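You operate a simulated robot arm through the tools that you are given. There is no shell and no other tool.

The job below is to be done with a simulated two-armed robot. You get a single attempt, and the scene is never put back.

TASK
Swap the backup unit's weak battery for the spare with the later date.
Fine: the two small spares stand on the backup unit, dated this year; unit and main breaker off first; old battery on the end table; shut the drawer, switch both on again; leave the other controls. Set down upright: small battery, what you pick out. Where these are worked on the way, their far stop is far enough and under half their travel is too little: main breaker.

It is judged by the outcome, as a careful person would: the job done as asked, and still so three seconds after it is handed in. It fails if anything else is knocked over, pushed out of place, dropped, spilled or broken.

THE ROBOT
Two 7-joint arms with fingered hands on one trunk that stands fixed in place. Base frame: the origin is at the foot of the trunk, x ahead of it, y to its left, z up. Lengths are in m, angles in degrees, forces in N, time in s.
The left shoulder is at [0.06, 0.128, 1.285], the right one opposite. Each reaches about 1.156 m from its shoulder. Payload 5 kg a hand.
The TCP of each hand is the grasp point between the finger pads, 0.037 m short of the fingertips. In the tool frame z runs along the fingers and y along their closing line. The gripper opens to 0.124 m; its body begins 0.043 m behind the TCP. The gripper is a hand of 3 fingers: y runs from the thumb to the fingers, the wrist lies at [-0.021, -0.116, -0.203] in the tool frame, and closing takes about 1.5 s.
Orientation is told as [roll, pitch, yaw] about the base's x, y, z axes, in that order, counted from this pose: with the fingers straight down and the wrist toward the robot, the tool's x, y and z point along [0, 1, 0], [1, 0, 0] and [0, 0, -1] of the base frame.

THE INTERFACE
- The arms move only by the tool apply_moves. It takes "left_rows", "right_rows" or both (then of equal length, played together; a hand with none holds still); each is one flat list of numbers, 7 for each row, row after row: the shift along the base's x, y, z in m, then the turn, a rotation vector about the base's x, y, z in degrees, then the closure, from 0 (fully open) to 1 (shut). In form: [dx, dy, dz, ax, ay, az, fingers, dx, dy, dz, ax, ay, az, fingers, ...]. A call has 1 to 20 rows; each row is the pose to reach, as a shift and turn from the pose commanded when the call began. Rows are played at 5 a second. More than 0.05 m and 8.6 degrees between two rows, or a gripper value outside its range, and nothing of the call is played. Where a pose cannot be reached the arm comes as near as it can. A force on the tool above 90 N (or 10 N above the force at the start of the call, whichever is more), or a blocked arm, ends the call early, and 0.2 s more pass. Each finger travels about 0.045 m/s and halts on what it meets, pressing with about 30 N; the grip force reading is that of the motor and also rises with nothing between the fingers. The clock runs only during rows and for 0.2 s after the last one: add rows that repeat a pose to give the fingers time. It gives the time, the measured TCP pose, the force on the tool (base axes), the opening and the grip force at its end, in the units of the frame above (readings bear some noise), with the torque about the TCP (base axes, N m) and any sound that the robot's microphone picked up.
- Cameras (640 x 400 px; columns grow to the right, rows downward): "scene" is now at [0.1736, 0.0602, 1.505]; the picture's right is [0.71, -0.71, 0.00], its down [-0.15, -0.15, -0.98] and it looks along [0.69, 0.69, -0.21] (base axes); focal length 218 px, centre (320, 200). "left" rides on the left gripper at [-0.072, -0.104, -0.154] in its tool frame; the picture's right is [-0.83, -0.26, 0.49], its down [0.51, -0.72, 0.47] and it looks along [0.23, 0.64, 0.73] (tool axes); focal length 243 px, centre (320, 200). "right" rides on the right gripper at [0.072, -0.104, -0.154] in its tool frame; the picture's right is [-0.83, 0.26, -0.49], its down [-0.51, -0.72, 0.47] and it looks along [-0.23, 0.64, 0.73] (tool axes); focal length 243 px, centre (320, 200). There is no depth. A picture from a camera that has moved, and an enlarged one, comes with that camera's place and axes in the base frame and with its lens. The place of the scene camera against the robot may be out by one fixed shift of up to 0.018 m in any direction.
- snapshot(camera): a new picture of that camera. It takes no simulated time.
- slide_trunk(by): moves the trunk up (or, below 0, down) by that many m; the arms and the scene camera ride with it, the base frame stays. It gives what a move gives, with no picture.
- preshape(shape, hand): the hand has 3 fingers and takes this shape, open, in about a second: jaw (thumb against the fingers, like two jaws); tri (thumb and two fingers); tip (a fingertip pinch); poke (one finger out to press); point (the index stretched); flat (the hand flat); cup (the hand cupped); fist (a fist). The gripper value then closes the fingers along that shape, each until it touches; the sizes above hold for jaw. It gives what a move gives, with no picture.
- pan_tilt(pan, tilt): turns the head with the scene camera to pan (to the left, within 80 degrees either way) and tilt (down, from -29 to 69), counted from straight ahead of the robot (the tilt from the chest, where the trunk bows). It gives what a move gives.
- inspect(camera, box): a new picture of the part [left, top, right, bottom] of that camera's present view, enlarged. It takes no simulated time.
- finish_job(): hands the job in; it is judged then, once.

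Places have to be worked out from the pictures, the camera data and where the tool is seen. Open the grippers and draw the arms clear of the work before you hand the job in, unless the task says otherwise.

The tools are called after "Call:" as name(argument=value, ...) on one line, values as JSON. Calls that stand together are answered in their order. apply_moves: Moves the arms, as the interface text tells. Its arguments: {"type":"object","properties":{"left_rows":{"type":"array"},"right_rows":{"type":"array"}},"required":[]} The other tools are called the same way: slide_trunk (by) moves the trunk up or down; preshape (shape, hand) gives the hand a shape; pan_tilt (pan, tilt) turns the head that bears the scene camera; snapshot (camera) takes a picture; inspect (camera, box) takes an enlarged picture of a part of a camera's view; finish_job () hands the job in.

At the start:

```text
t: 0.0
left_position: [0.4199, 0.4292, 1.4757]
left_tcp_rot: [0.0, -0.1, 0.0]
left_wrist_force: [0.3, -0.6, -0.4]
left_moment: [0.02, -0.02, 0.0]
left_opening: 0.1238
left_finger_force: 0.0
left_shape: jaw
right_position: [0.5027, 0.0766, 1.4802]
right_tcp_rot: [0.0, 0.0, 0.1]
right_wrist_force: [-0.9, -0.7, 0.2]
right_moment: [0.02, 0.03, 0.01]
right_opening: 0.1236
right_finger_force: 0.1
right_shape: jaw
trunk travel left (down, up): [-0.475, 0.088]
head pan, tilt (commanded): [45.1, 12.3]
```

scene: 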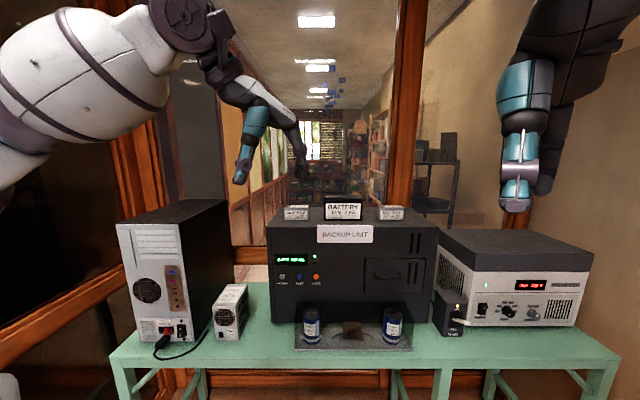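
right: 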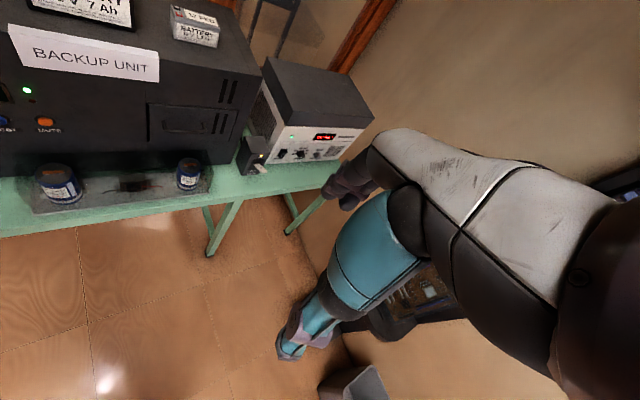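
left: 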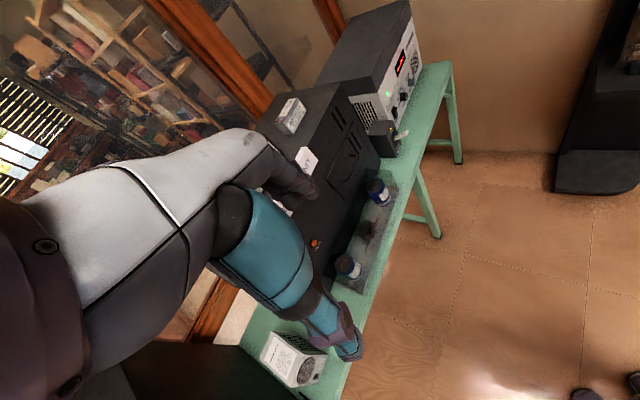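

The first pictures show a green bench with the backup unit, three batteries on its top, a power supply on the right and other boxes on the left. I'll enlarge the unit, the controls and the batteries before doing anything.

Call:
inspect(camera="scene", box=[260, 190, 450, 309])

Call:
inspect(camera="scene", box=[260, 240, 450, 359])

Call:
inspect(camera="scene", box=[420, 225, 610, 344])

Call:
inspect(camera="scene", box=[100, 200, 290, 360])

Call:
inspect(camera="right", box=[0, 0, 256, 200])

```text
3.36 times, centred on (355, 250) of scene
camera zoom: at [0.1736, 0.0602, 1.505], right [0.71, -0.71, 0.0], down [-0.15, -0.15, -0.98], along [0.69, 0.69, -0.21], focal length 734 px, centre (202, 34)
```

zoom: 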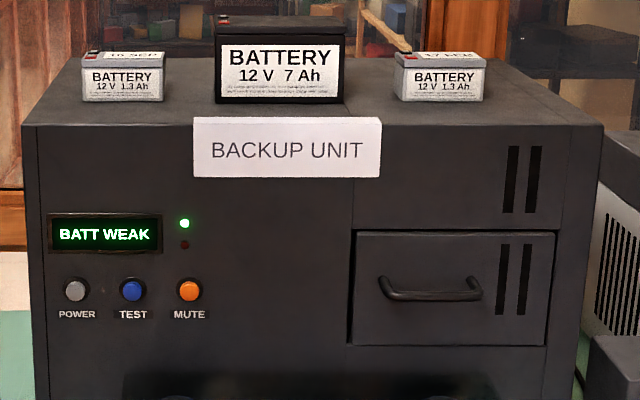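

```text
3.36 times, centred on (355, 300) of scene
camera zoom: at [0.1736, 0.0602, 1.505], right [0.71, -0.71, 0.0], down [-0.15, -0.15, -0.98], along [0.69, 0.69, -0.21], focal length 734 px, centre (202, -134)
```

zoom: 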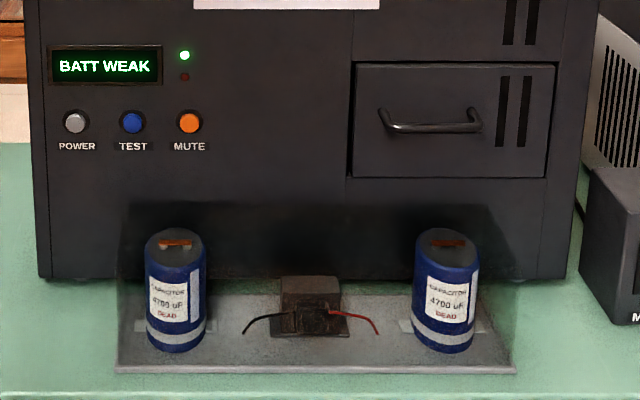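

```text
3.36 times, centred on (515, 284) of scene
camera zoom: at [0.1736, 0.0602, 1.505], right [0.71, -0.71, 0.0], down [-0.15, -0.15, -0.98], along [0.69, 0.69, -0.21], focal length 734 px, centre (-336, -84)
```

zoom: 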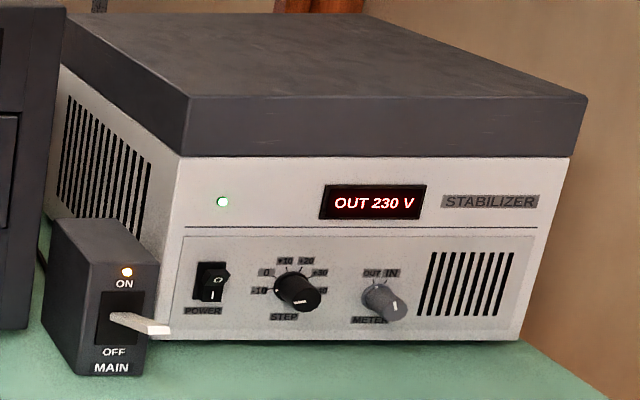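

```text
2.50 times, centred on (195, 280) of scene
camera zoom: at [0.1736, 0.0602, 1.505], right [0.71, -0.71, 0.0], down [-0.15, -0.15, -0.98], along [0.69, 0.69, -0.21], focal length 546 px, centre (632, 0)
```

zoom: 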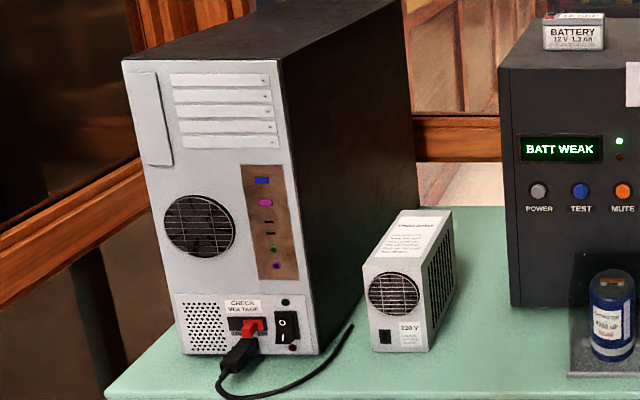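

```text
2.00 times, centred on (128, 100) of right
camera zoom: at [0.3987, 0.1493, 1.6339], right [0.26, -0.83, 0.49], down [-0.72, -0.51, -0.47], along [0.64, -0.23, -0.73], focal length 485 px, centre (704, 400)
```

zoom: 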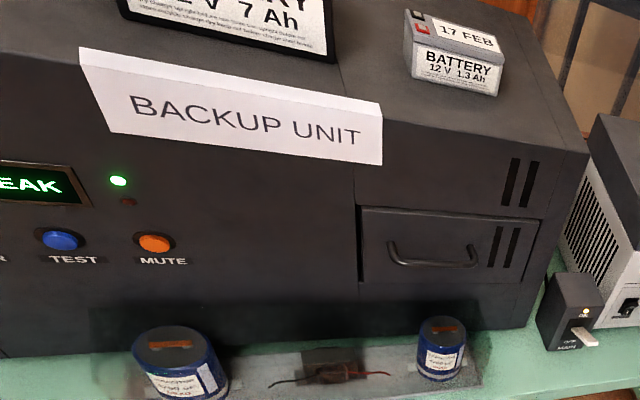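

The spare on the left seems to read "16 SEP" and the one on the right "17 FEB". I'll zoom in tighter on those and the breaker, then look around for the end table.

Call:
inspect(camera="scene", box=[275, 198, 319, 226])

Call:
inspect(camera="scene", box=[372, 198, 416, 226])

Call:
inspect(camera="scene", box=[425, 280, 489, 345])

Call:
inspect(camera="left", box=[230, 60, 450, 200])

Call:
inspect(camera="right", box=[320, 240, 480, 400])

```text
14.29 times, centred on (297, 212) of scene
camera zoom: at [0.1736, 0.0602, 1.505], right [0.71, -0.71, 0.0], down [-0.15, -0.15, -0.98], along [0.69, 0.69, -0.21], focal length 3120 px, centre (649, 29)
```

zoom: 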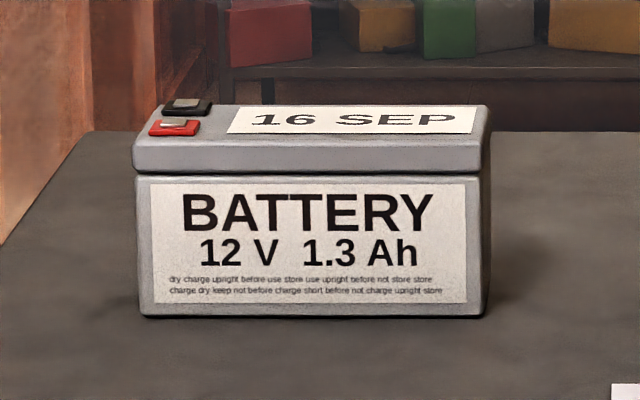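

```text
14.29 times, centred on (394, 212) of scene
camera zoom: at [0.1736, 0.0602, 1.505], right [0.71, -0.71, 0.0], down [-0.15, -0.15, -0.98], along [0.69, 0.69, -0.21], focal length 3120 px, centre (-737, 29)
```

zoom: 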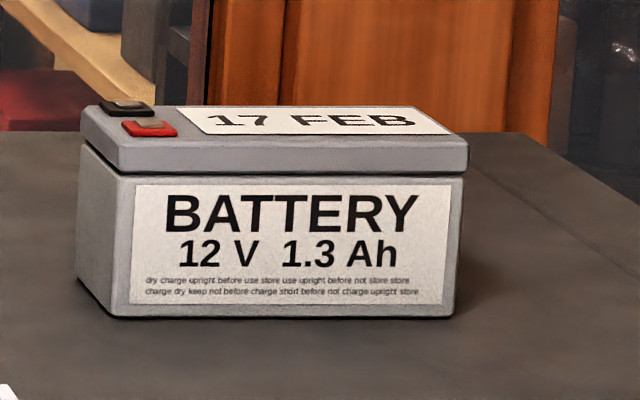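

```text
6.15 times, centred on (457, 312) of scene
camera zoom: at [0.1736, 0.0602, 1.505], right [0.71, -0.71, 0.0], down [-0.15, -0.15, -0.98], along [0.69, 0.69, -0.21], focal length 1344 px, centre (-523, -492)
```

zoom: 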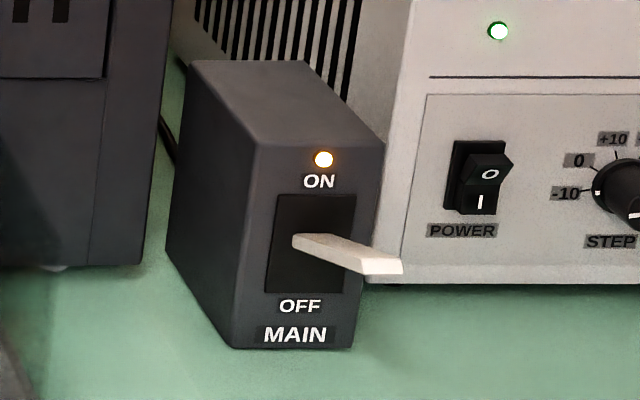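

```text
2.86 times, centred on (340, 130) of left
camera zoom: at [0.3162, 0.3579, 1.63], right [-0.26, -0.83, -0.49], down [-0.72, 0.51, -0.47], along [0.64, 0.23, -0.73], focal length 693 px, centre (263, 400)
```

zoom: 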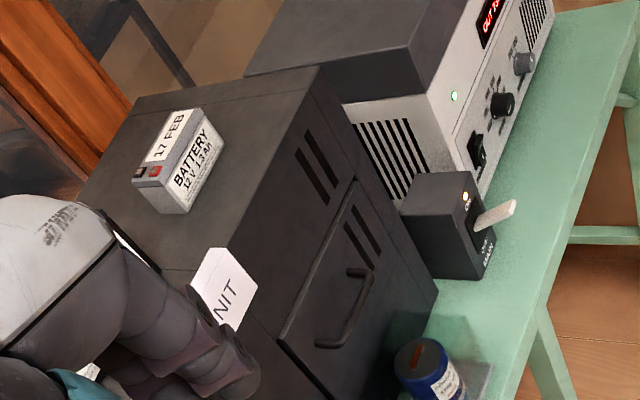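

```text
2.50 times, centred on (400, 320) of right
camera zoom: at [0.3987, 0.1493, 1.6339], right [0.26, -0.83, 0.49], down [-0.72, -0.51, -0.47], along [0.64, -0.23, -0.73], focal length 606 px, centre (120, -100)
```

zoom: 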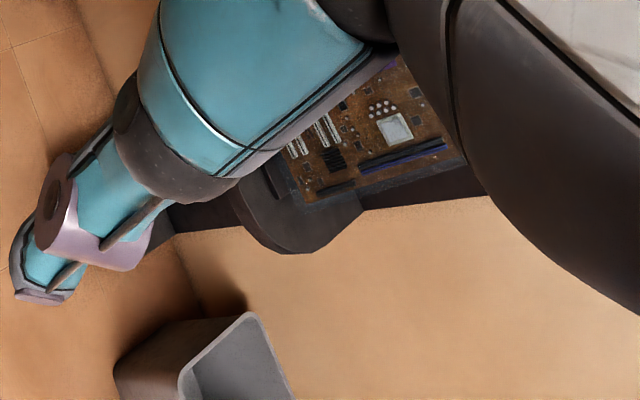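

The spare with the later date is the left one, 16 SEP, and the breaker lever now sits in the ON half. I'll turn the head to find the end table on either side.

Call:
pan_tilt(pan=-15, tilt=30)

Call:
snapshot(camera="scene")

Call:
pan_tilt(pan=-75, tilt=30)

Call:
snapshot(camera="scene")

Call:
pan_tilt(pan=80, tilt=30)

Call:
snapshot(camera="scene")

Call:
pan_tilt(pan=30, tilt=40)

Call:
snapshot(camera="scene")

```text
t: 1.3
left_position: [0.42, 0.4302, 1.4757]
left_tcp_rot: [0.1, 0.0, 0.0]
left_wrist_force: [0.1, 0.2, -0.5]
left_moment: [0.03, -0.01, -0.03]
left_opening: 0.1233
left_finger_force: 0.0
left_shape: jaw
right_position: [0.5034, 0.0777, 1.4793]
right_tcp_rot: [0.0, 0.0, 0.0]
right_wrist_force: [0.2, 0.3, 0.4]
right_moment: [0.01, 0.0, -0.01]
right_opening: 0.1237
right_finger_force: 0.0
right_shape: jaw
trunk travel left (down, up): [-0.475, 0.088]
head pan, tilt (commanded): [-15.0, 30.0]
```

```text
taken
camera scene: at [0.1952, -0.0292, 1.4765], right [-0.26, -0.97, 0.0], down [-0.48, 0.13, -0.87], along [0.84, -0.22, -0.5], focal length 218 px, centre (320, 200)
```

scene: 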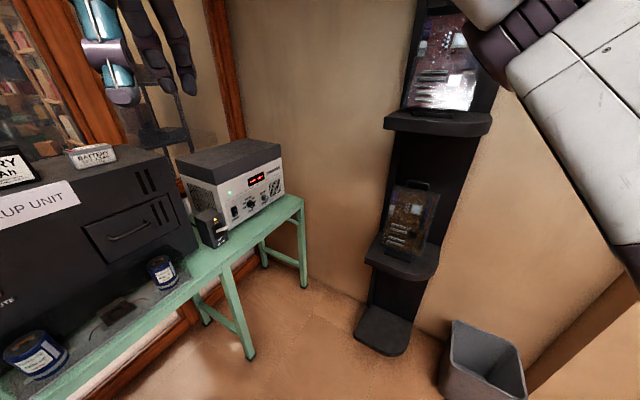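

```text
t: 2.6
left_position: [0.4206, 0.4298, 1.4751]
left_tcp_rot: [0.1, -0.1, 0.0]
left_wrist_force: [0.0, 0.3, 0.3]
left_moment: [-0.02, 0.0, 0.02]
left_opening: 0.1236
left_finger_force: 0.1
left_shape: jaw
right_position: [0.5018, 0.078, 1.48]
right_tcp_rot: [0.0, 0.0, 0.0]
right_wrist_force: [-0.3, -0.3, 0.4]
right_moment: [0.0, 0.04, -0.03]
right_opening: 0.1237
right_finger_force: 0.0
right_shape: jaw
trunk travel left (down, up): [-0.475, 0.088]
head pan, tilt (commanded): [-75.0, 30.0]
```

```text
taken
camera scene: at [0.1313, -0.0932, 1.4765], right [-0.97, -0.26, 0.0], down [-0.13, 0.48, -0.87], along [0.22, -0.84, -0.5], focal length 218 px, centre (320, 200)
```

scene: 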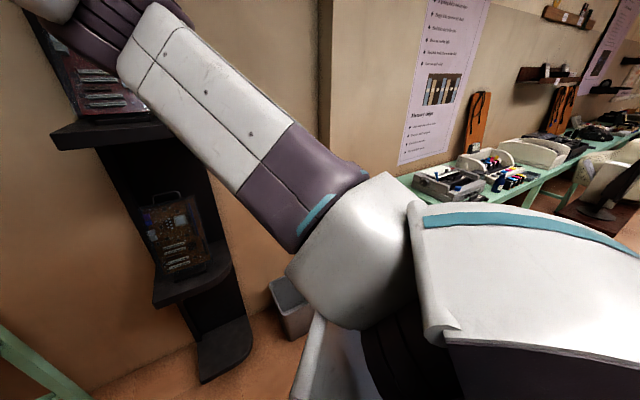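

```text
t: 5.0
left_position: [0.4205, 0.4294, 1.4763]
left_tcp_rot: [0.0, -0.1, -0.1]
left_wrist_force: [-0.2, -0.8, 0.8]
left_moment: [-0.03, 0.03, 0.01]
left_opening: 0.1235
left_finger_force: 0.1
left_shape: jaw
right_position: [0.5018, 0.0771, 1.4796]
right_tcp_rot: [0.0, -0.1, 0.1]
right_wrist_force: [0.4, -0.2, -0.4]
right_moment: [0.05, 0.02, 0.0]
right_opening: 0.1233
right_finger_force: 0.0
right_shape: jaw
trunk travel left (down, up): [-0.475, 0.088]
head pan, tilt (commanded): [80.0, 30.0]
```

```text
taken
camera scene: at [0.1235, 0.0832, 1.4765], right [0.98, -0.17, 0.0], down [-0.09, -0.49, -0.87], along [0.15, 0.85, -0.5], focal length 218 px, centre (320, 200)
```

scene: 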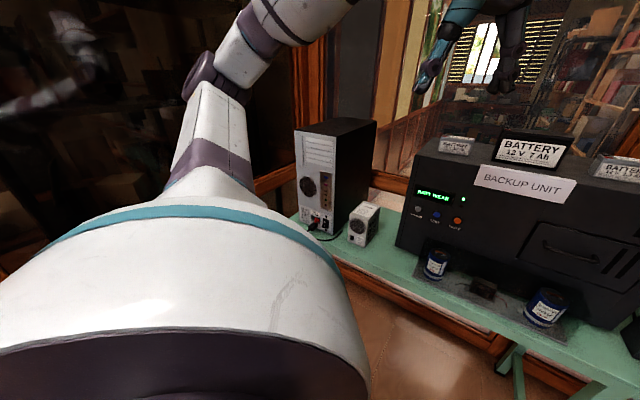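

```text
t: 6.2
left_position: [0.4204, 0.4299, 1.4766]
left_tcp_rot: [0.0, 0.0, 0.0]
left_wrist_force: [-0.4, 0.0, -0.4]
left_moment: [0.03, -0.01, 0.0]
left_opening: 0.1238
left_finger_force: 0.2
left_shape: jaw
right_position: [0.5019, 0.0783, 1.4799]
right_tcp_rot: [0.1, 0.0, -0.1]
right_wrist_force: [-0.9, -1.3, -0.2]
right_moment: [0.01, -0.01, -0.03]
right_opening: 0.1237
right_finger_force: 0.1
right_shape: jaw
trunk travel left (down, up): [-0.475, 0.088]
head pan, tilt (commanded): [30.0, 40.0]
```

```text
taken
camera scene: at [0.1814, 0.0367, 1.4612], right [0.5, -0.87, 0.0], down [-0.56, -0.32, -0.77], along [0.66, 0.38, -0.64], focal length 218 px, centre (320, 200)
```

scene: 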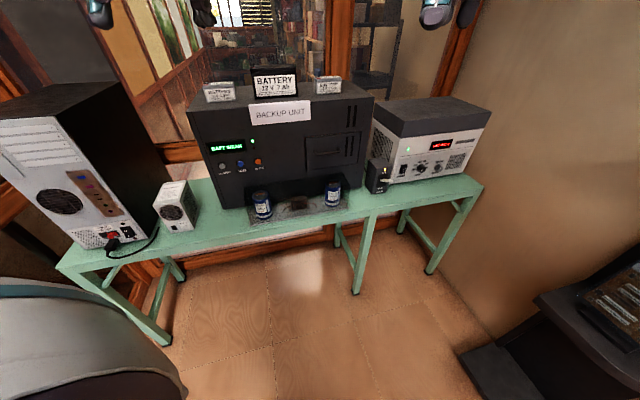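

No obvious end table yet, so I look lower and to the right side too, before moving any arm.

Call:
pan_tilt(pan=0, tilt=65)

Call:
snapshot(camera="scene")

Call:
pan_tilt(pan=-45, tilt=50)

Call:
snapshot(camera="scene")

Call:
pan_tilt(pan=-80, tilt=65)

Call:
snapshot(camera="scene")

Call:
pan_tilt(pan=80, tilt=65)

Call:
snapshot(camera="scene")

Call:
pan_tilt(pan=60, tilt=45)

Call:
snapshot(camera="scene")

```text
t: 7.1
left_position: [0.4199, 0.4298, 1.4766]
left_tcp_rot: [0.0, -0.1, 0.1]
left_wrist_force: [-0.3, 1.3, -0.7]
left_moment: [-0.02, 0.02, 0.02]
left_opening: 0.1236
left_finger_force: 0.0
left_shape: jaw
right_position: [0.5024, 0.0774, 1.4794]
right_tcp_rot: [0.0, -0.1, 0.0]
right_wrist_force: [0.1, -0.1, -0.4]
right_moment: [0.02, -0.02, -0.02]
right_opening: 0.1239
right_finger_force: 0.0
right_shape: jaw
trunk travel left (down, up): [-0.475, 0.088]
head pan, tilt (commanded): [0.0, 65.0]
```

```text
taken
camera scene: at [0.1685, -0.0059, 1.4289], right [0.0, -1.0, 0.0], down [-0.91, 0.0, -0.42], along [0.42, 0.0, -0.91], focal length 218 px, centre (320, 200)
```

scene: 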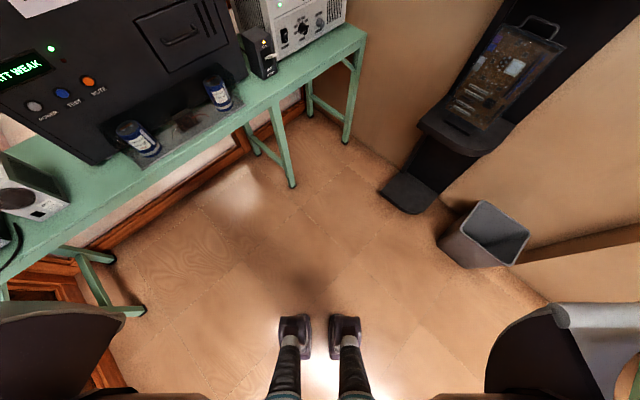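

```text
t: 8.2
left_position: [0.4208, 0.4293, 1.4753]
left_tcp_rot: [0.0, 0.0, 0.0]
left_wrist_force: [-0.6, -1.2, -0.8]
left_moment: [0.0, -0.01, -0.03]
left_opening: 0.1235
left_finger_force: 0.0
left_shape: jaw
right_position: [0.5023, 0.0797, 1.4797]
right_tcp_rot: [0.0, 0.0, 0.0]
right_wrist_force: [-0.8, -0.2, 0.0]
right_moment: [-0.02, -0.02, -0.01]
right_opening: 0.1238
right_finger_force: 0.0
right_shape: jaw
trunk travel left (down, up): [-0.475, 0.088]
head pan, tilt (commanded): [-45.0, 50.0]
```

```text
taken
camera scene: at [0.1623, -0.0603, 1.4469], right [-0.71, -0.71, 0.0], down [-0.54, 0.54, -0.64], along [0.45, -0.45, -0.77], focal length 218 px, centre (320, 200)
```

scene: 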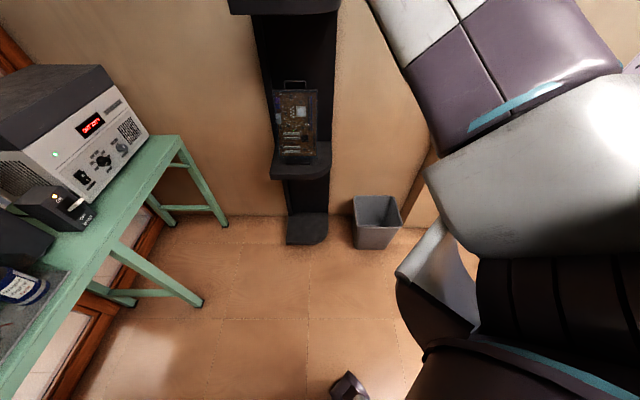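

```text
t: 9.3
left_position: [0.421, 0.4303, 1.4756]
left_tcp_rot: [0.0, 0.0, 0.0]
left_wrist_force: [0.6, -0.5, 0.0]
left_moment: [0.0, 0.0, 0.02]
left_opening: 0.1236
left_finger_force: 0.0
left_shape: jaw
right_position: [0.5033, 0.0776, 1.4791]
right_tcp_rot: [0.0, 0.0, 0.0]
right_wrist_force: [-0.8, 0.0, -1.0]
right_moment: [0.02, -0.03, 0.02]
right_opening: 0.1238
right_finger_force: 0.0
right_shape: jaw
trunk travel left (down, up): [-0.475, 0.088]
head pan, tilt (commanded): [-80.0, 65.0]
```

```text
taken
camera scene: at [0.1184, -0.0656, 1.4289], right [-0.98, -0.17, 0.0], down [-0.16, 0.89, -0.42], along [0.07, -0.42, -0.91], focal length 218 px, centre (320, 200)
```

scene: 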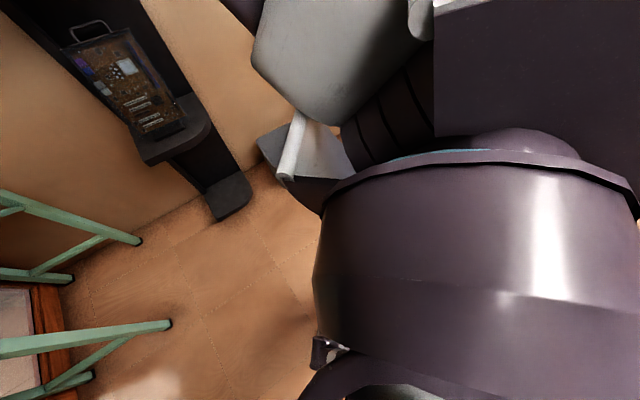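

```text
t: 11.7
left_position: [0.4201, 0.4298, 1.4763]
left_tcp_rot: [0.0, -0.1, 0.0]
left_wrist_force: [-0.3, -1.0, -0.7]
left_moment: [-0.02, -0.03, -0.01]
left_opening: 0.1237
left_finger_force: 0.0
left_shape: jaw
right_position: [0.5018, 0.0787, 1.4789]
right_tcp_rot: [0.0, 0.0, 0.0]
right_wrist_force: [0.2, 0.8, 0.0]
right_moment: [0.0, -0.03, -0.02]
right_opening: 0.1235
right_finger_force: 0.1
right_shape: jaw
trunk travel left (down, up): [-0.475, 0.088]
head pan, tilt (commanded): [80.0, 65.0]
```

```text
taken
camera scene: at [0.1184, 0.0539, 1.4288], right [0.98, -0.17, 0.0], down [-0.16, -0.89, -0.42], along [0.07, 0.42, -0.91], focal length 218 px, centre (320, 200)
```

scene: 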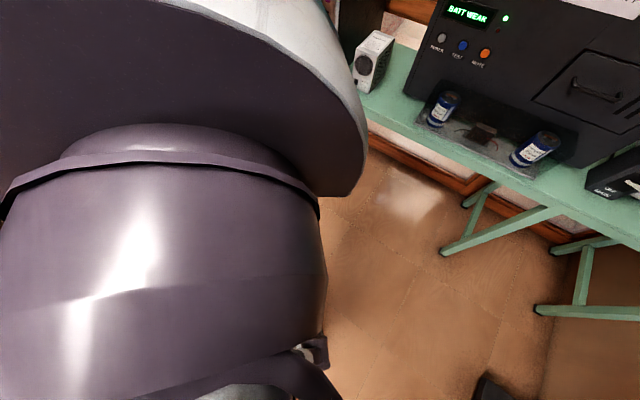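

```text
t: 12.6
left_position: [0.4202, 0.4302, 1.4765]
left_tcp_rot: [-0.1, 0.0, 0.0]
left_wrist_force: [0.1, -0.4, 0.6]
left_moment: [0.01, -0.01, -0.02]
left_opening: 0.1237
left_finger_force: 0.0
left_shape: jaw
right_position: [0.5026, 0.0785, 1.4804]
right_tcp_rot: [0.0, 0.1, 0.0]
right_wrist_force: [0.4, 0.3, 0.3]
right_moment: [0.06, 0.01, -0.01]
right_opening: 0.1235
right_finger_force: 0.1
right_shape: jaw
trunk travel left (down, up): [-0.475, 0.088]
head pan, tilt (commanded): [60.0, 45.0]
```

```text
taken
camera scene: at [0.1484, 0.0646, 1.4538], right [0.87, -0.5, 0.0], down [-0.35, -0.61, -0.71], along [0.35, 0.61, -0.71], focal length 218 px, centre (320, 200)
```

scene: 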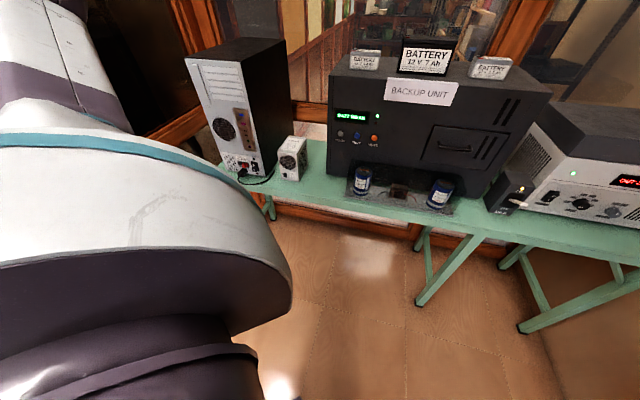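

The only table in reach so far is the green bench, which seems to have three leg frames (left end, about two thirds along, right end). I look closely at its edge for a seam, as it could be two tables put end to end.

Call:
pan_tilt(pan=20, tilt=40)

Call:
snapshot(camera="scene")

Call:
inspect(camera="scene", box=[240, 130, 460, 310])

Call:
inspect(camera="scene", box=[0, 180, 260, 380])

```text
t: 13.6
left_position: [0.4201, 0.4298, 1.4761]
left_tcp_rot: [-0.1, 0.0, 0.1]
left_wrist_force: [0.5, -0.1, 0.2]
left_moment: [0.0, -0.03, 0.04]
left_opening: 0.1236
left_finger_force: 0.0
left_shape: jaw
right_position: [0.5021, 0.0785, 1.4788]
right_tcp_rot: [0.0, 0.0, 0.0]
right_wrist_force: [-0.4, 0.6, 0.6]
right_moment: [-0.01, 0.03, 0.0]
right_opening: 0.1236
right_finger_force: 0.1
right_shape: jaw
trunk travel left (down, up): [-0.475, 0.088]
head pan, tilt (commanded): [20.0, 40.0]
```

```text
taken
camera scene: at [0.1877, 0.0233, 1.4611], right [0.34, -0.94, 0.0], down [-0.6, -0.22, -0.77], along [0.72, 0.26, -0.64], focal length 218 px, centre (320, 200)
```

scene: 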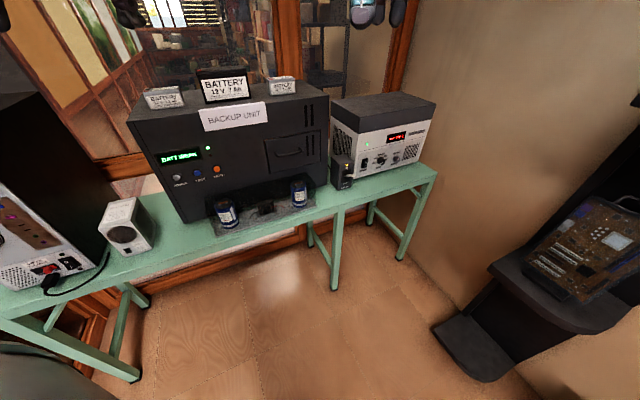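

```text
2.22 times, centred on (350, 220) of scene
camera zoom: at [0.1877, 0.0233, 1.4611], right [0.34, -0.94, 0.0], down [-0.6, -0.22, -0.77], along [0.72, 0.26, -0.64], focal length 485 px, centre (253, 156)
```

zoom: 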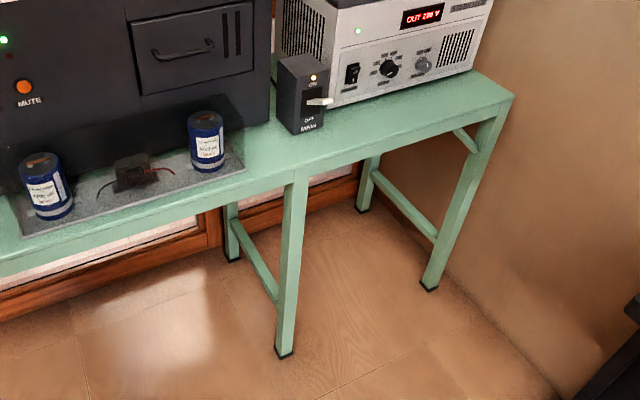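

```text
2.00 times, centred on (130, 280) of scene
camera zoom: at [0.1877, 0.0233, 1.4611], right [0.34, -0.94, 0.0], down [-0.6, -0.22, -0.77], along [0.72, 0.26, -0.64], focal length 437 px, centre (700, 40)
```

zoom: 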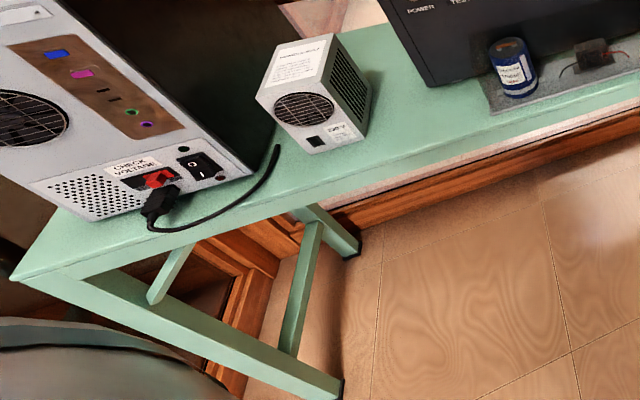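

The green bench is one continuous top; nothing else is yet identifiable as an end table, and the areas behind the arms are hidden. I'll yaw the left hand so that its camera looks to the left, and the right hand so that its camera looks to the right.

Call:
apply_moves(left_rows=[0, 0, 0, 0, 0, 8, 0, 0, 0, 0, 0, 0, 16, 0, 0, 0, 0, 0, 0, 24, 0, 0, 0, 0, 0, 0, 32, 0, 0, 0, 0, 0, 0, 40, 0, 0, 0, 0, 0, 0, 48, 0, 0, 0, 0, 0, 0, 56, 0, 0, 0, 0, 0, 0, 64, 0, 0, 0, 0, 0, 0, 72, 0, 0, 0, 0, 0, 0, 80, 0], right_rows=[0, -0.04, 0, 0, 0, -8, 0, 0, -0.08, 0, 0, 0, -16, 0, 0, -0.12, 0, 0, 0, -24, 0, 0, -0.16, 0, 0, 0, -32, 0, 0, -0.2, 0, 0, 0, -40, 0, 0, -0.24, 0, 0, 0, -48, 0, 0, -0.28, 0, 0, 0, -56, 0, 0, -0.32, 0, 0, 0, -64, 0, 0, -0.36, 0, 0, 0, -72, 0, 0, -0.4, 0, 0, 0, -80, 0])

Call:
snapshot(camera="left")

Call:
snapshot(camera="right")

Call:
snapshot(camera="scene")

```text
t: 15.8
left_position: [0.4235, 0.4253, 1.4756]
left_tcp_rot: [0.2, -0.1, 80.0]
left_wrist_force: [1.0, -0.2, -0.1]
left_moment: [0.02, 0.0, 0.02]
left_opening: 0.1238
left_finger_force: 0.0
left_shape: jaw
right_position: [0.5913, -0.2923, 1.3933]
right_tcp_rot: [0.0, 0.3, -80.1]
right_wrist_force: [-0.6, -1.5, -1.3]
right_moment: [0.03, 0.03, 0.01]
right_opening: 0.1237
right_finger_force: 0.0
right_shape: jaw
right hand out of reach, approached as far as the arm can: row 7, 8, 9, 10
trunk travel left (down, up): [-0.475, 0.088]
head pan, tilt (commanded): [20.0, 40.0]
```

```text
taken
camera left: at [0.4767, 0.3118, 1.6292], right [0.77, -0.4, -0.49], down [-0.62, -0.62, -0.47], along [-0.12, 0.67, -0.73], focal length 243 px, centre (320, 200)
```

left: 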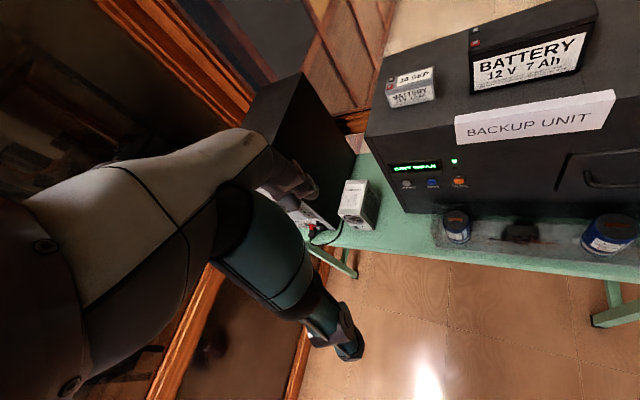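

```text
taken
camera right: at [0.6446, -0.1783, 1.5487], right [-0.77, -0.41, 0.49], down [-0.63, 0.62, -0.47], along [-0.12, -0.67, -0.74], focal length 243 px, centre (320, 200)
```

right: 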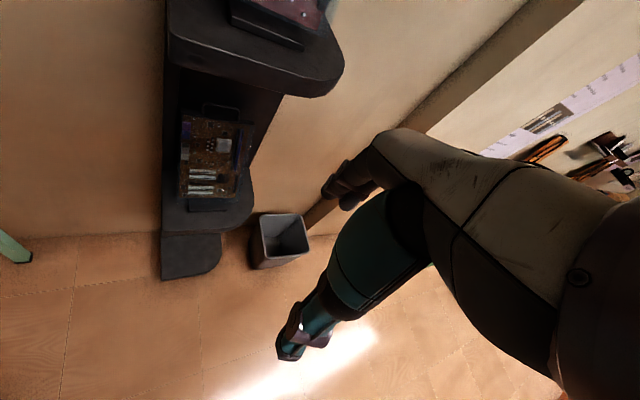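

```text
taken
camera scene: at [0.1901, 0.0203, 1.4607], right [0.34, -0.94, 0.0], down [-0.61, -0.22, -0.77], along [0.72, 0.26, -0.64], focal length 218 px, centre (320, 200)
```

scene: 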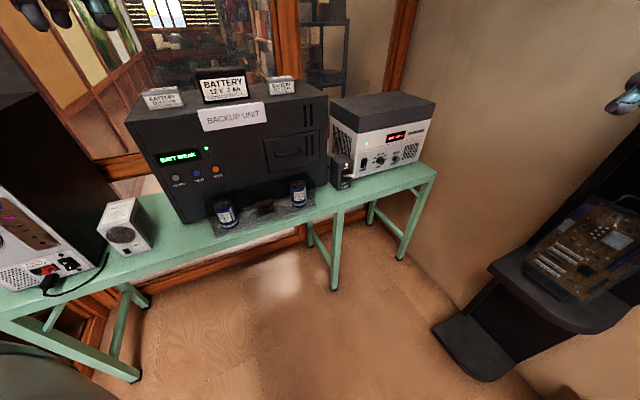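

Both side views show no separate table, only the wall stand, a bin and bare floor, so the green bench at the end of the room's row of benches must be the "end table". I'll turn the left hand to face the bench (yaw 45) for a close look at the panel, and aim the head at the unit.

Call:
apply_moves(left_rows=[0, 0, 0, 0, 0, -8, 0, 0, 0, 0, 0, 0, -16, 0, 0, 0, 0, 0, 0, -24, 0, 0, 0, 0, 0, 0, -32, 0, 0, 0, -0.03, 0, 0, -35, 0, 0, 0, -0.07, 0, 0, -35, 0, 0, 0, -0.11, 0, 0, -35, 0])

Call:
snapshot(camera="left")

Call:
pan_tilt(pan=45, tilt=25)

Call:
snapshot(camera="scene")

```text
t: 17.4
left_position: [0.42, 0.4301, 1.3661]
left_tcp_rot: [-0.1, 0.0, 45.1]
left_wrist_force: [0.5, 0.9, 1.0]
left_moment: [-0.05, -0.01, 0.06]
left_opening: 0.1239
left_finger_force: 0.0
left_shape: jaw
right_position: [0.5895, -0.2865, 1.395]
right_tcp_rot: [0.1, 0.1, -79.8]
right_wrist_force: [0.2, 1.0, -0.6]
right_moment: [-0.04, 0.01, -0.01]
right_opening: 0.124
right_finger_force: 0.1
right_shape: jaw
trunk travel left (down, up): [-0.475, 0.088]
head pan, tilt (commanded): [20.0, 40.0]
```

```text
taken
camera left: at [0.3973, 0.3062, 1.5204], right [0.4, -0.77, -0.49], down [-0.87, -0.15, -0.47], along [0.29, 0.62, -0.73], focal length 243 px, centre (320, 200)
```

left: 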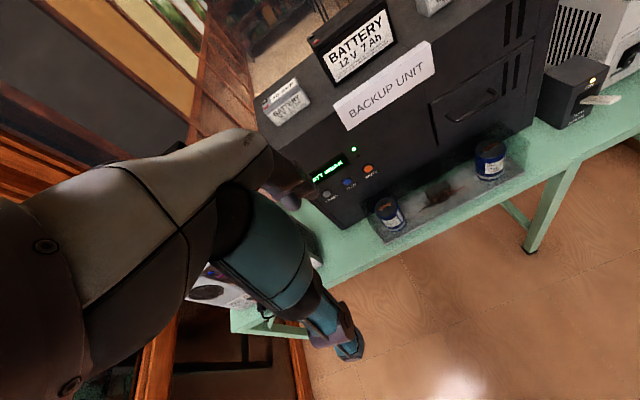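

```text
t: 18.3
left_position: [0.4203, 0.4285, 1.3666]
left_tcp_rot: [0.0, 0.1, 45.0]
left_wrist_force: [0.1, -0.3, 0.7]
left_moment: [-0.01, 0.0, -0.04]
left_opening: 0.1238
left_finger_force: 0.0
left_shape: jaw
right_position: [0.5885, -0.2887, 1.3963]
right_tcp_rot: [0.0, 0.1, -79.9]
right_wrist_force: [0.1, -0.3, -0.7]
right_moment: [0.05, 0.03, 0.0]
right_opening: 0.124
right_finger_force: 0.1
right_shape: jaw
trunk travel left (down, up): [-0.475, 0.088]
head pan, tilt (commanded): [45.0, 25.0]
```

```text
taken
camera scene: at [0.173, 0.0588, 1.4844], right [0.71, -0.71, 0.0], down [-0.3, -0.3, -0.91], along [0.64, 0.64, -0.42], focal length 218 px, centre (320, 200)
```

scene: 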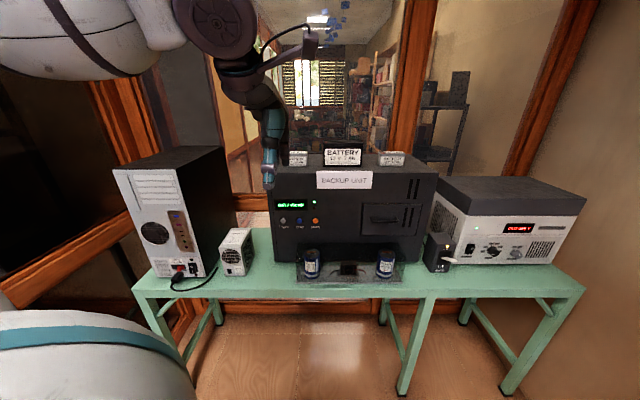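

Triangulating the POWER button from the scene and left-hand views puts it near (0.609, 0.708, 1.03), so the front face lies at about 0.93 m along the bench normal and the bench top near z 0.81. I'll move the left hand sideways in free air for close views of the drawer, handle and breaker.

Call:
apply_moves(left_rows=[0.03, -0.03, 0, 0, 0, 0, 0, 0.06, -0.06, -0.01, 0, 0, 0, 0, 0.09, -0.09, -0.02, 0, 0, 0, 0, 0.12, -0.12, -0.03, 0, 0, 0, 0, 0.15, -0.15, -0.05, 0, 0, 0, 0, 0.18, -0.18, -0.07, 0, 0, 0, 0, 0.21, -0.21, -0.1, 0, 0, 0, 0])

Call:
snapshot(camera="left")

Call:
snapshot(camera="scene")

Call:
inspect(camera="left", box=[340, 60, 500, 160])

```text
refused: row 7 steps farther than a row can; nothing moved
```

```text
taken
camera left: at [0.3975, 0.3044, 1.5211], right [0.4, -0.77, -0.49], down [-0.87, -0.15, -0.47], along [0.29, 0.62, -0.73], focal length 243 px, centre (320, 200)
```

left: 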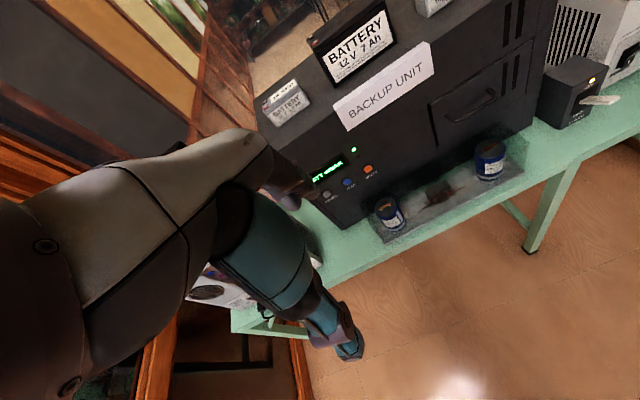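

```text
taken
camera scene: at [0.173, 0.0588, 1.4844], right [0.71, -0.71, 0.0], down [-0.3, -0.3, -0.91], along [0.64, 0.64, -0.42], focal length 218 px, centre (320, 200)
```

scene: 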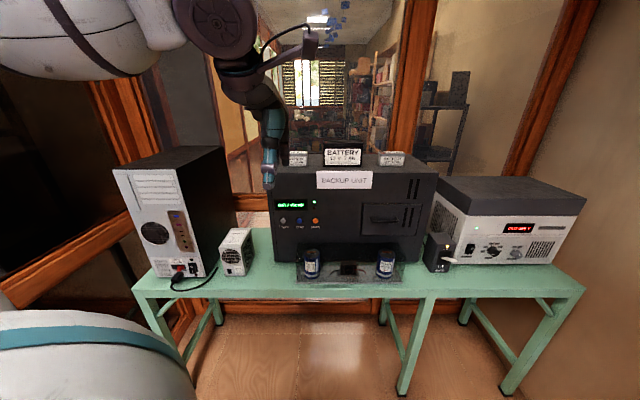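

```text
4.00 times, centred on (420, 110) of left
camera zoom: at [0.3975, 0.3044, 1.5211], right [0.4, -0.77, -0.49], down [-0.87, -0.15, -0.47], along [0.29, 0.62, -0.73], focal length 970 px, centre (-80, 560)
```

zoom: 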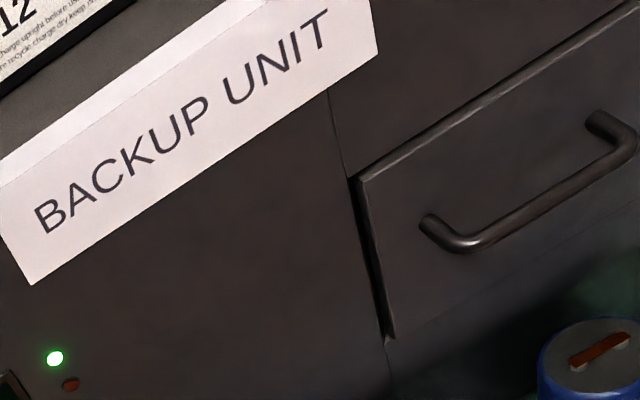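

The last row stepped slightly too far and nothing moved; I resend it with smaller steps.

Call:
apply_moves(left_rows=[0.03, -0.03, -0.01, 0, 0, 0, 0, 0.06, -0.06, -0.02, 0, 0, 0, 0, 0.09, -0.09, -0.035, 0, 0, 0, 0, 0.12, -0.12, -0.05, 0, 0, 0, 0, 0.15, -0.15, -0.065, 0, 0, 0, 0, 0.18, -0.18, -0.08, 0, 0, 0, 0, 0.21, -0.21, -0.1, 0, 0, 0, 0])

Call:
snapshot(camera="left")

Call:
snapshot(camera="scene")

Call:
inspect(camera="left", box=[240, 0, 480, 150])

Call:
inspect(camera="left", box=[400, 0, 640, 150])

```text
t: 19.9
left_position: [0.634, 0.2199, 1.2628]
left_tcp_rot: [0.1, 0.2, 45.0]
left_wrist_force: [0.3, 0.1, -0.3]
left_moment: [0.01, 0.07, 0.0]
left_opening: 0.1234
left_finger_force: 0.0
left_shape: jaw
right_position: [0.5926, -0.2875, 1.393]
right_tcp_rot: [-0.2, 0.2, -79.8]
right_wrist_force: [0.3, 0.7, -0.3]
right_moment: [0.01, 0.07, -0.05]
right_opening: 0.1238
right_finger_force: 0.1
right_shape: jaw
trunk travel left (down, up): [-0.475, 0.088]
head pan, tilt (commanded): [45.0, 25.0]
```

```text
taken
camera left: at [0.6133, 0.0964, 1.417], right [0.4, -0.77, -0.49], down [-0.87, -0.15, -0.47], along [0.29, 0.62, -0.73], focal length 243 px, centre (320, 200)
```

left: 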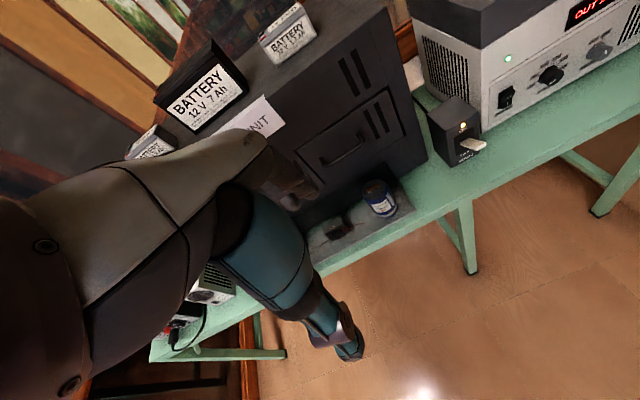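

```text
taken
camera scene: at [0.1778, 0.0599, 1.4835], right [0.71, -0.71, 0.0], down [-0.3, -0.3, -0.91], along [0.64, 0.64, -0.43], focal length 218 px, centre (320, 200)
```

scene: 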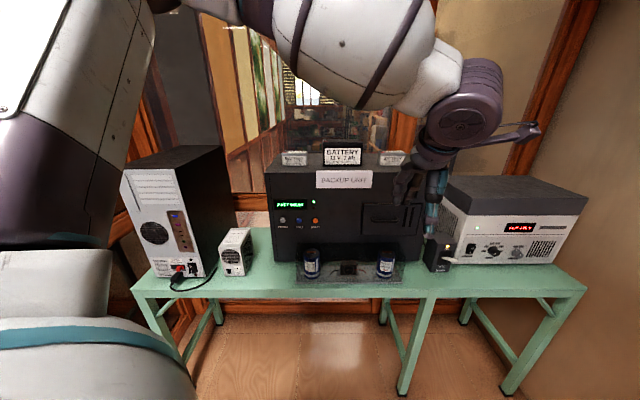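

```text
2.67 times, centred on (360, 75) of left
camera zoom: at [0.6133, 0.0964, 1.417], right [0.4, -0.77, -0.49], down [-0.87, -0.15, -0.47], along [0.29, 0.62, -0.73], focal length 647 px, centre (213, 533)
```

zoom: 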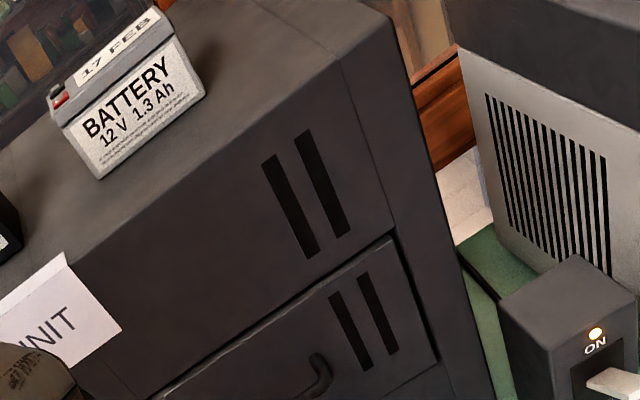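

```text
2.67 times, centred on (520, 75) of left
camera zoom: at [0.6133, 0.0964, 1.417], right [0.4, -0.77, -0.49], down [-0.87, -0.15, -0.47], along [0.29, 0.62, -0.73], focal length 647 px, centre (-213, 533)
```

zoom: 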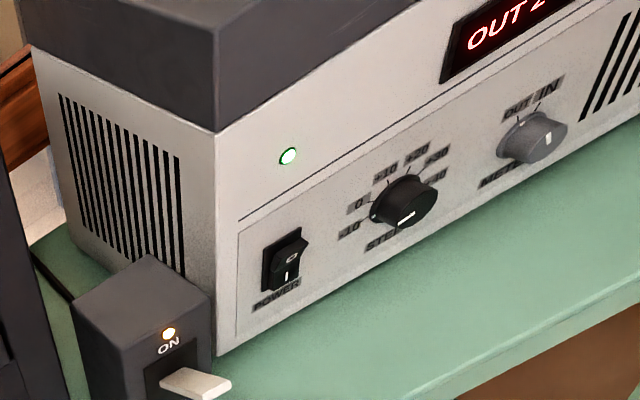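

The breaker and stabilizer controls are clear now. I'll zoom the scene view on the breaker, handle and capacitors so that I can triangulate them against the left-hand view.

Call:
inspect(camera="scene", box=[340, 190, 500, 290])

Call:
inspect(camera="left", box=[280, 90, 520, 240])

Call:
inspect(camera="scene", box=[255, 140, 445, 290])

```text
4.00 times, centred on (420, 240) of scene
camera zoom: at [0.1778, 0.0599, 1.4835], right [0.71, -0.71, 0.0], down [-0.3, -0.3, -0.91], along [0.64, 0.64, -0.43], focal length 874 px, centre (-80, 40)
```

zoom: 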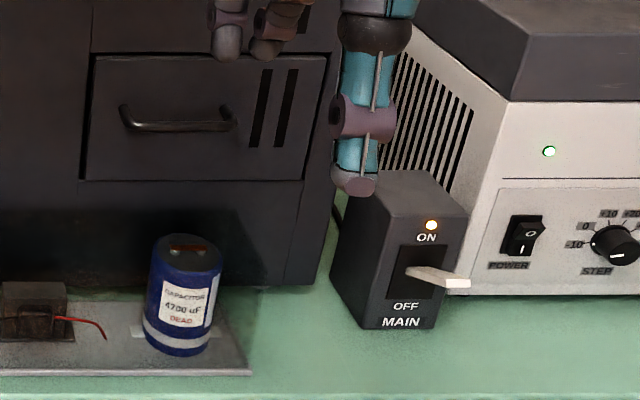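

```text
2.67 times, centred on (400, 165) of left
camera zoom: at [0.6133, 0.0964, 1.417], right [0.4, -0.77, -0.49], down [-0.87, -0.15, -0.47], along [0.29, 0.62, -0.73], focal length 647 px, centre (107, 293)
```

zoom: 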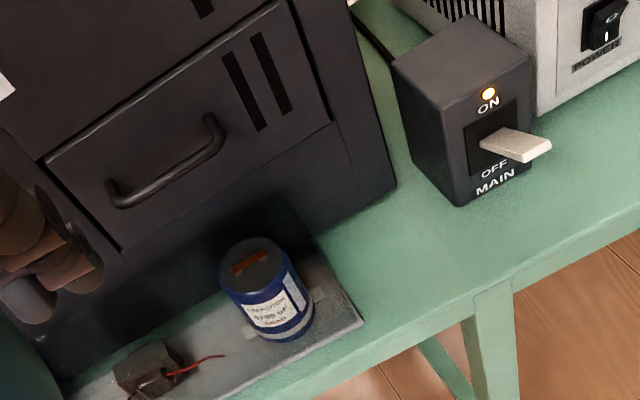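

```text
2.67 times, centred on (350, 215) of scene
camera zoom: at [0.1778, 0.0599, 1.4835], right [0.71, -0.71, 0.0], down [-0.3, -0.3, -0.91], along [0.64, 0.64, -0.43], focal length 582 px, centre (240, 160)
```

zoom: 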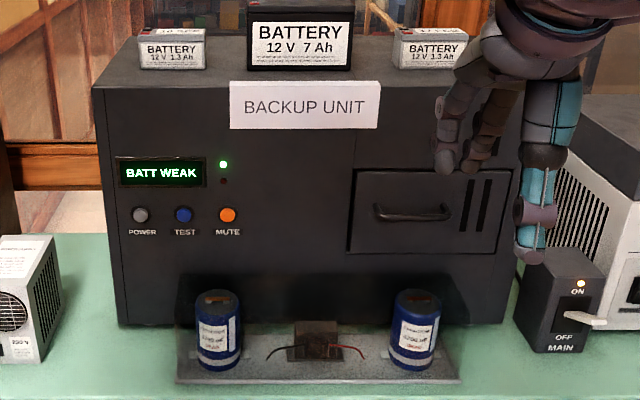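

Lever tip comes out at about (1.007, 0.157, 0.921) and the handle bar centre at about (0.866, 0.396, 1.052). For the buttons I'll try the poke shape and see where the pressing finger lies.

Call:
preshape(hand="left", shape="poke")

Call:
snapshot(camera="left")

Call:
inspect(camera="scene", box=[360, 90, 560, 250])

```text
t: 20.8
left_position: [0.628, 0.2207, 1.2669]
left_tcp_rot: [-0.1, -0.1, 45.0]
left_wrist_force: [-0.2, 0.6, 0.6]
left_moment: [0.0, -0.03, 0.01]
left_opening: 0.0003
left_finger_force: 0.1
left_shape: poke
right_position: [0.5862, -0.2881, 1.3969]
right_tcp_rot: [0.2, 0.2, -79.9]
right_wrist_force: [0.1, -0.1, 0.2]
right_moment: [0.0, 0.0, -0.02]
right_opening: 0.1237
right_finger_force: 0.0
right_shape: jaw
trunk travel left (down, up): [-0.475, 0.088]
head pan, tilt (commanded): [45.0, 25.0]
```

```text
taken
camera left: at [0.6066, 0.096, 1.4208], right [0.4, -0.77, -0.49], down [-0.87, -0.15, -0.47], along [0.29, 0.62, -0.73], focal length 243 px, centre (320, 200)
```

left: 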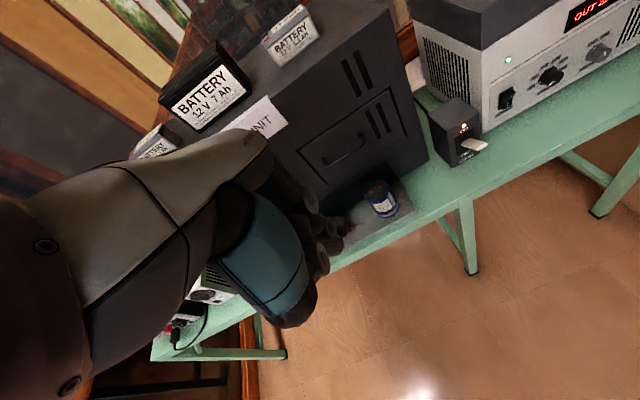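

```text
2.50 times, centred on (460, 170) of scene
camera zoom: at [0.1715, 0.0591, 1.4847], right [0.71, -0.71, 0.0], down [-0.3, -0.3, -0.91], along [0.64, 0.64, -0.42], focal length 546 px, centre (-30, 275)
```

zoom: 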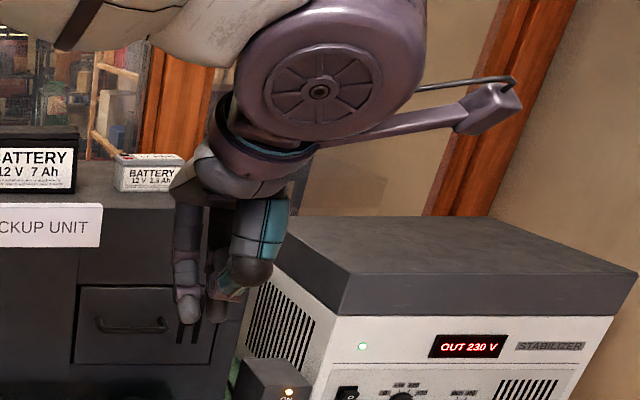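

One finger seems to stay out while the rest curl. I zoom in to find its tip in the hand camera.

Call:
inspect(camera="left", box=[200, 130, 400, 330])

Call:
inspect(camera="scene", box=[410, 150, 490, 230])

```text
2.00 times, centred on (300, 230) of left
camera zoom: at [0.6066, 0.096, 1.4208], right [0.4, -0.77, -0.49], down [-0.87, -0.15, -0.47], along [0.29, 0.62, -0.73], focal length 485 px, centre (360, 140)
```

zoom: 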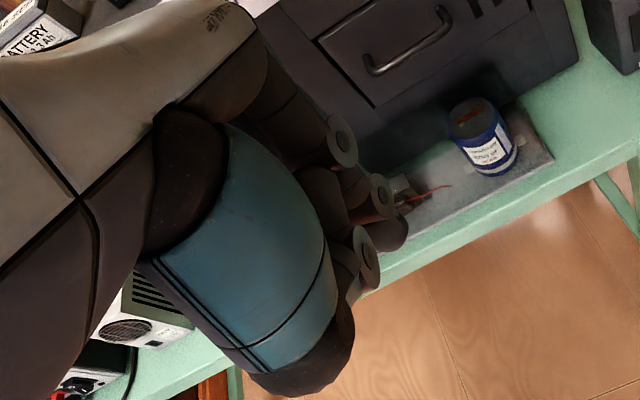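

```text
5.00 times, centred on (450, 190) of scene
camera zoom: at [0.1715, 0.0591, 1.4847], right [0.71, -0.71, 0.0], down [-0.3, -0.3, -0.91], along [0.64, 0.64, -0.42], focal length 1092 px, centre (-330, 250)
```

zoom: 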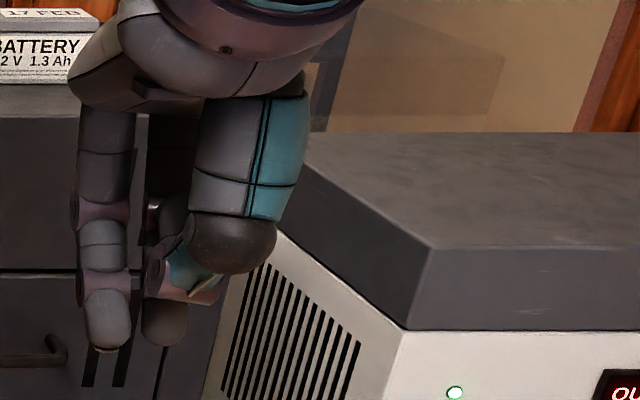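

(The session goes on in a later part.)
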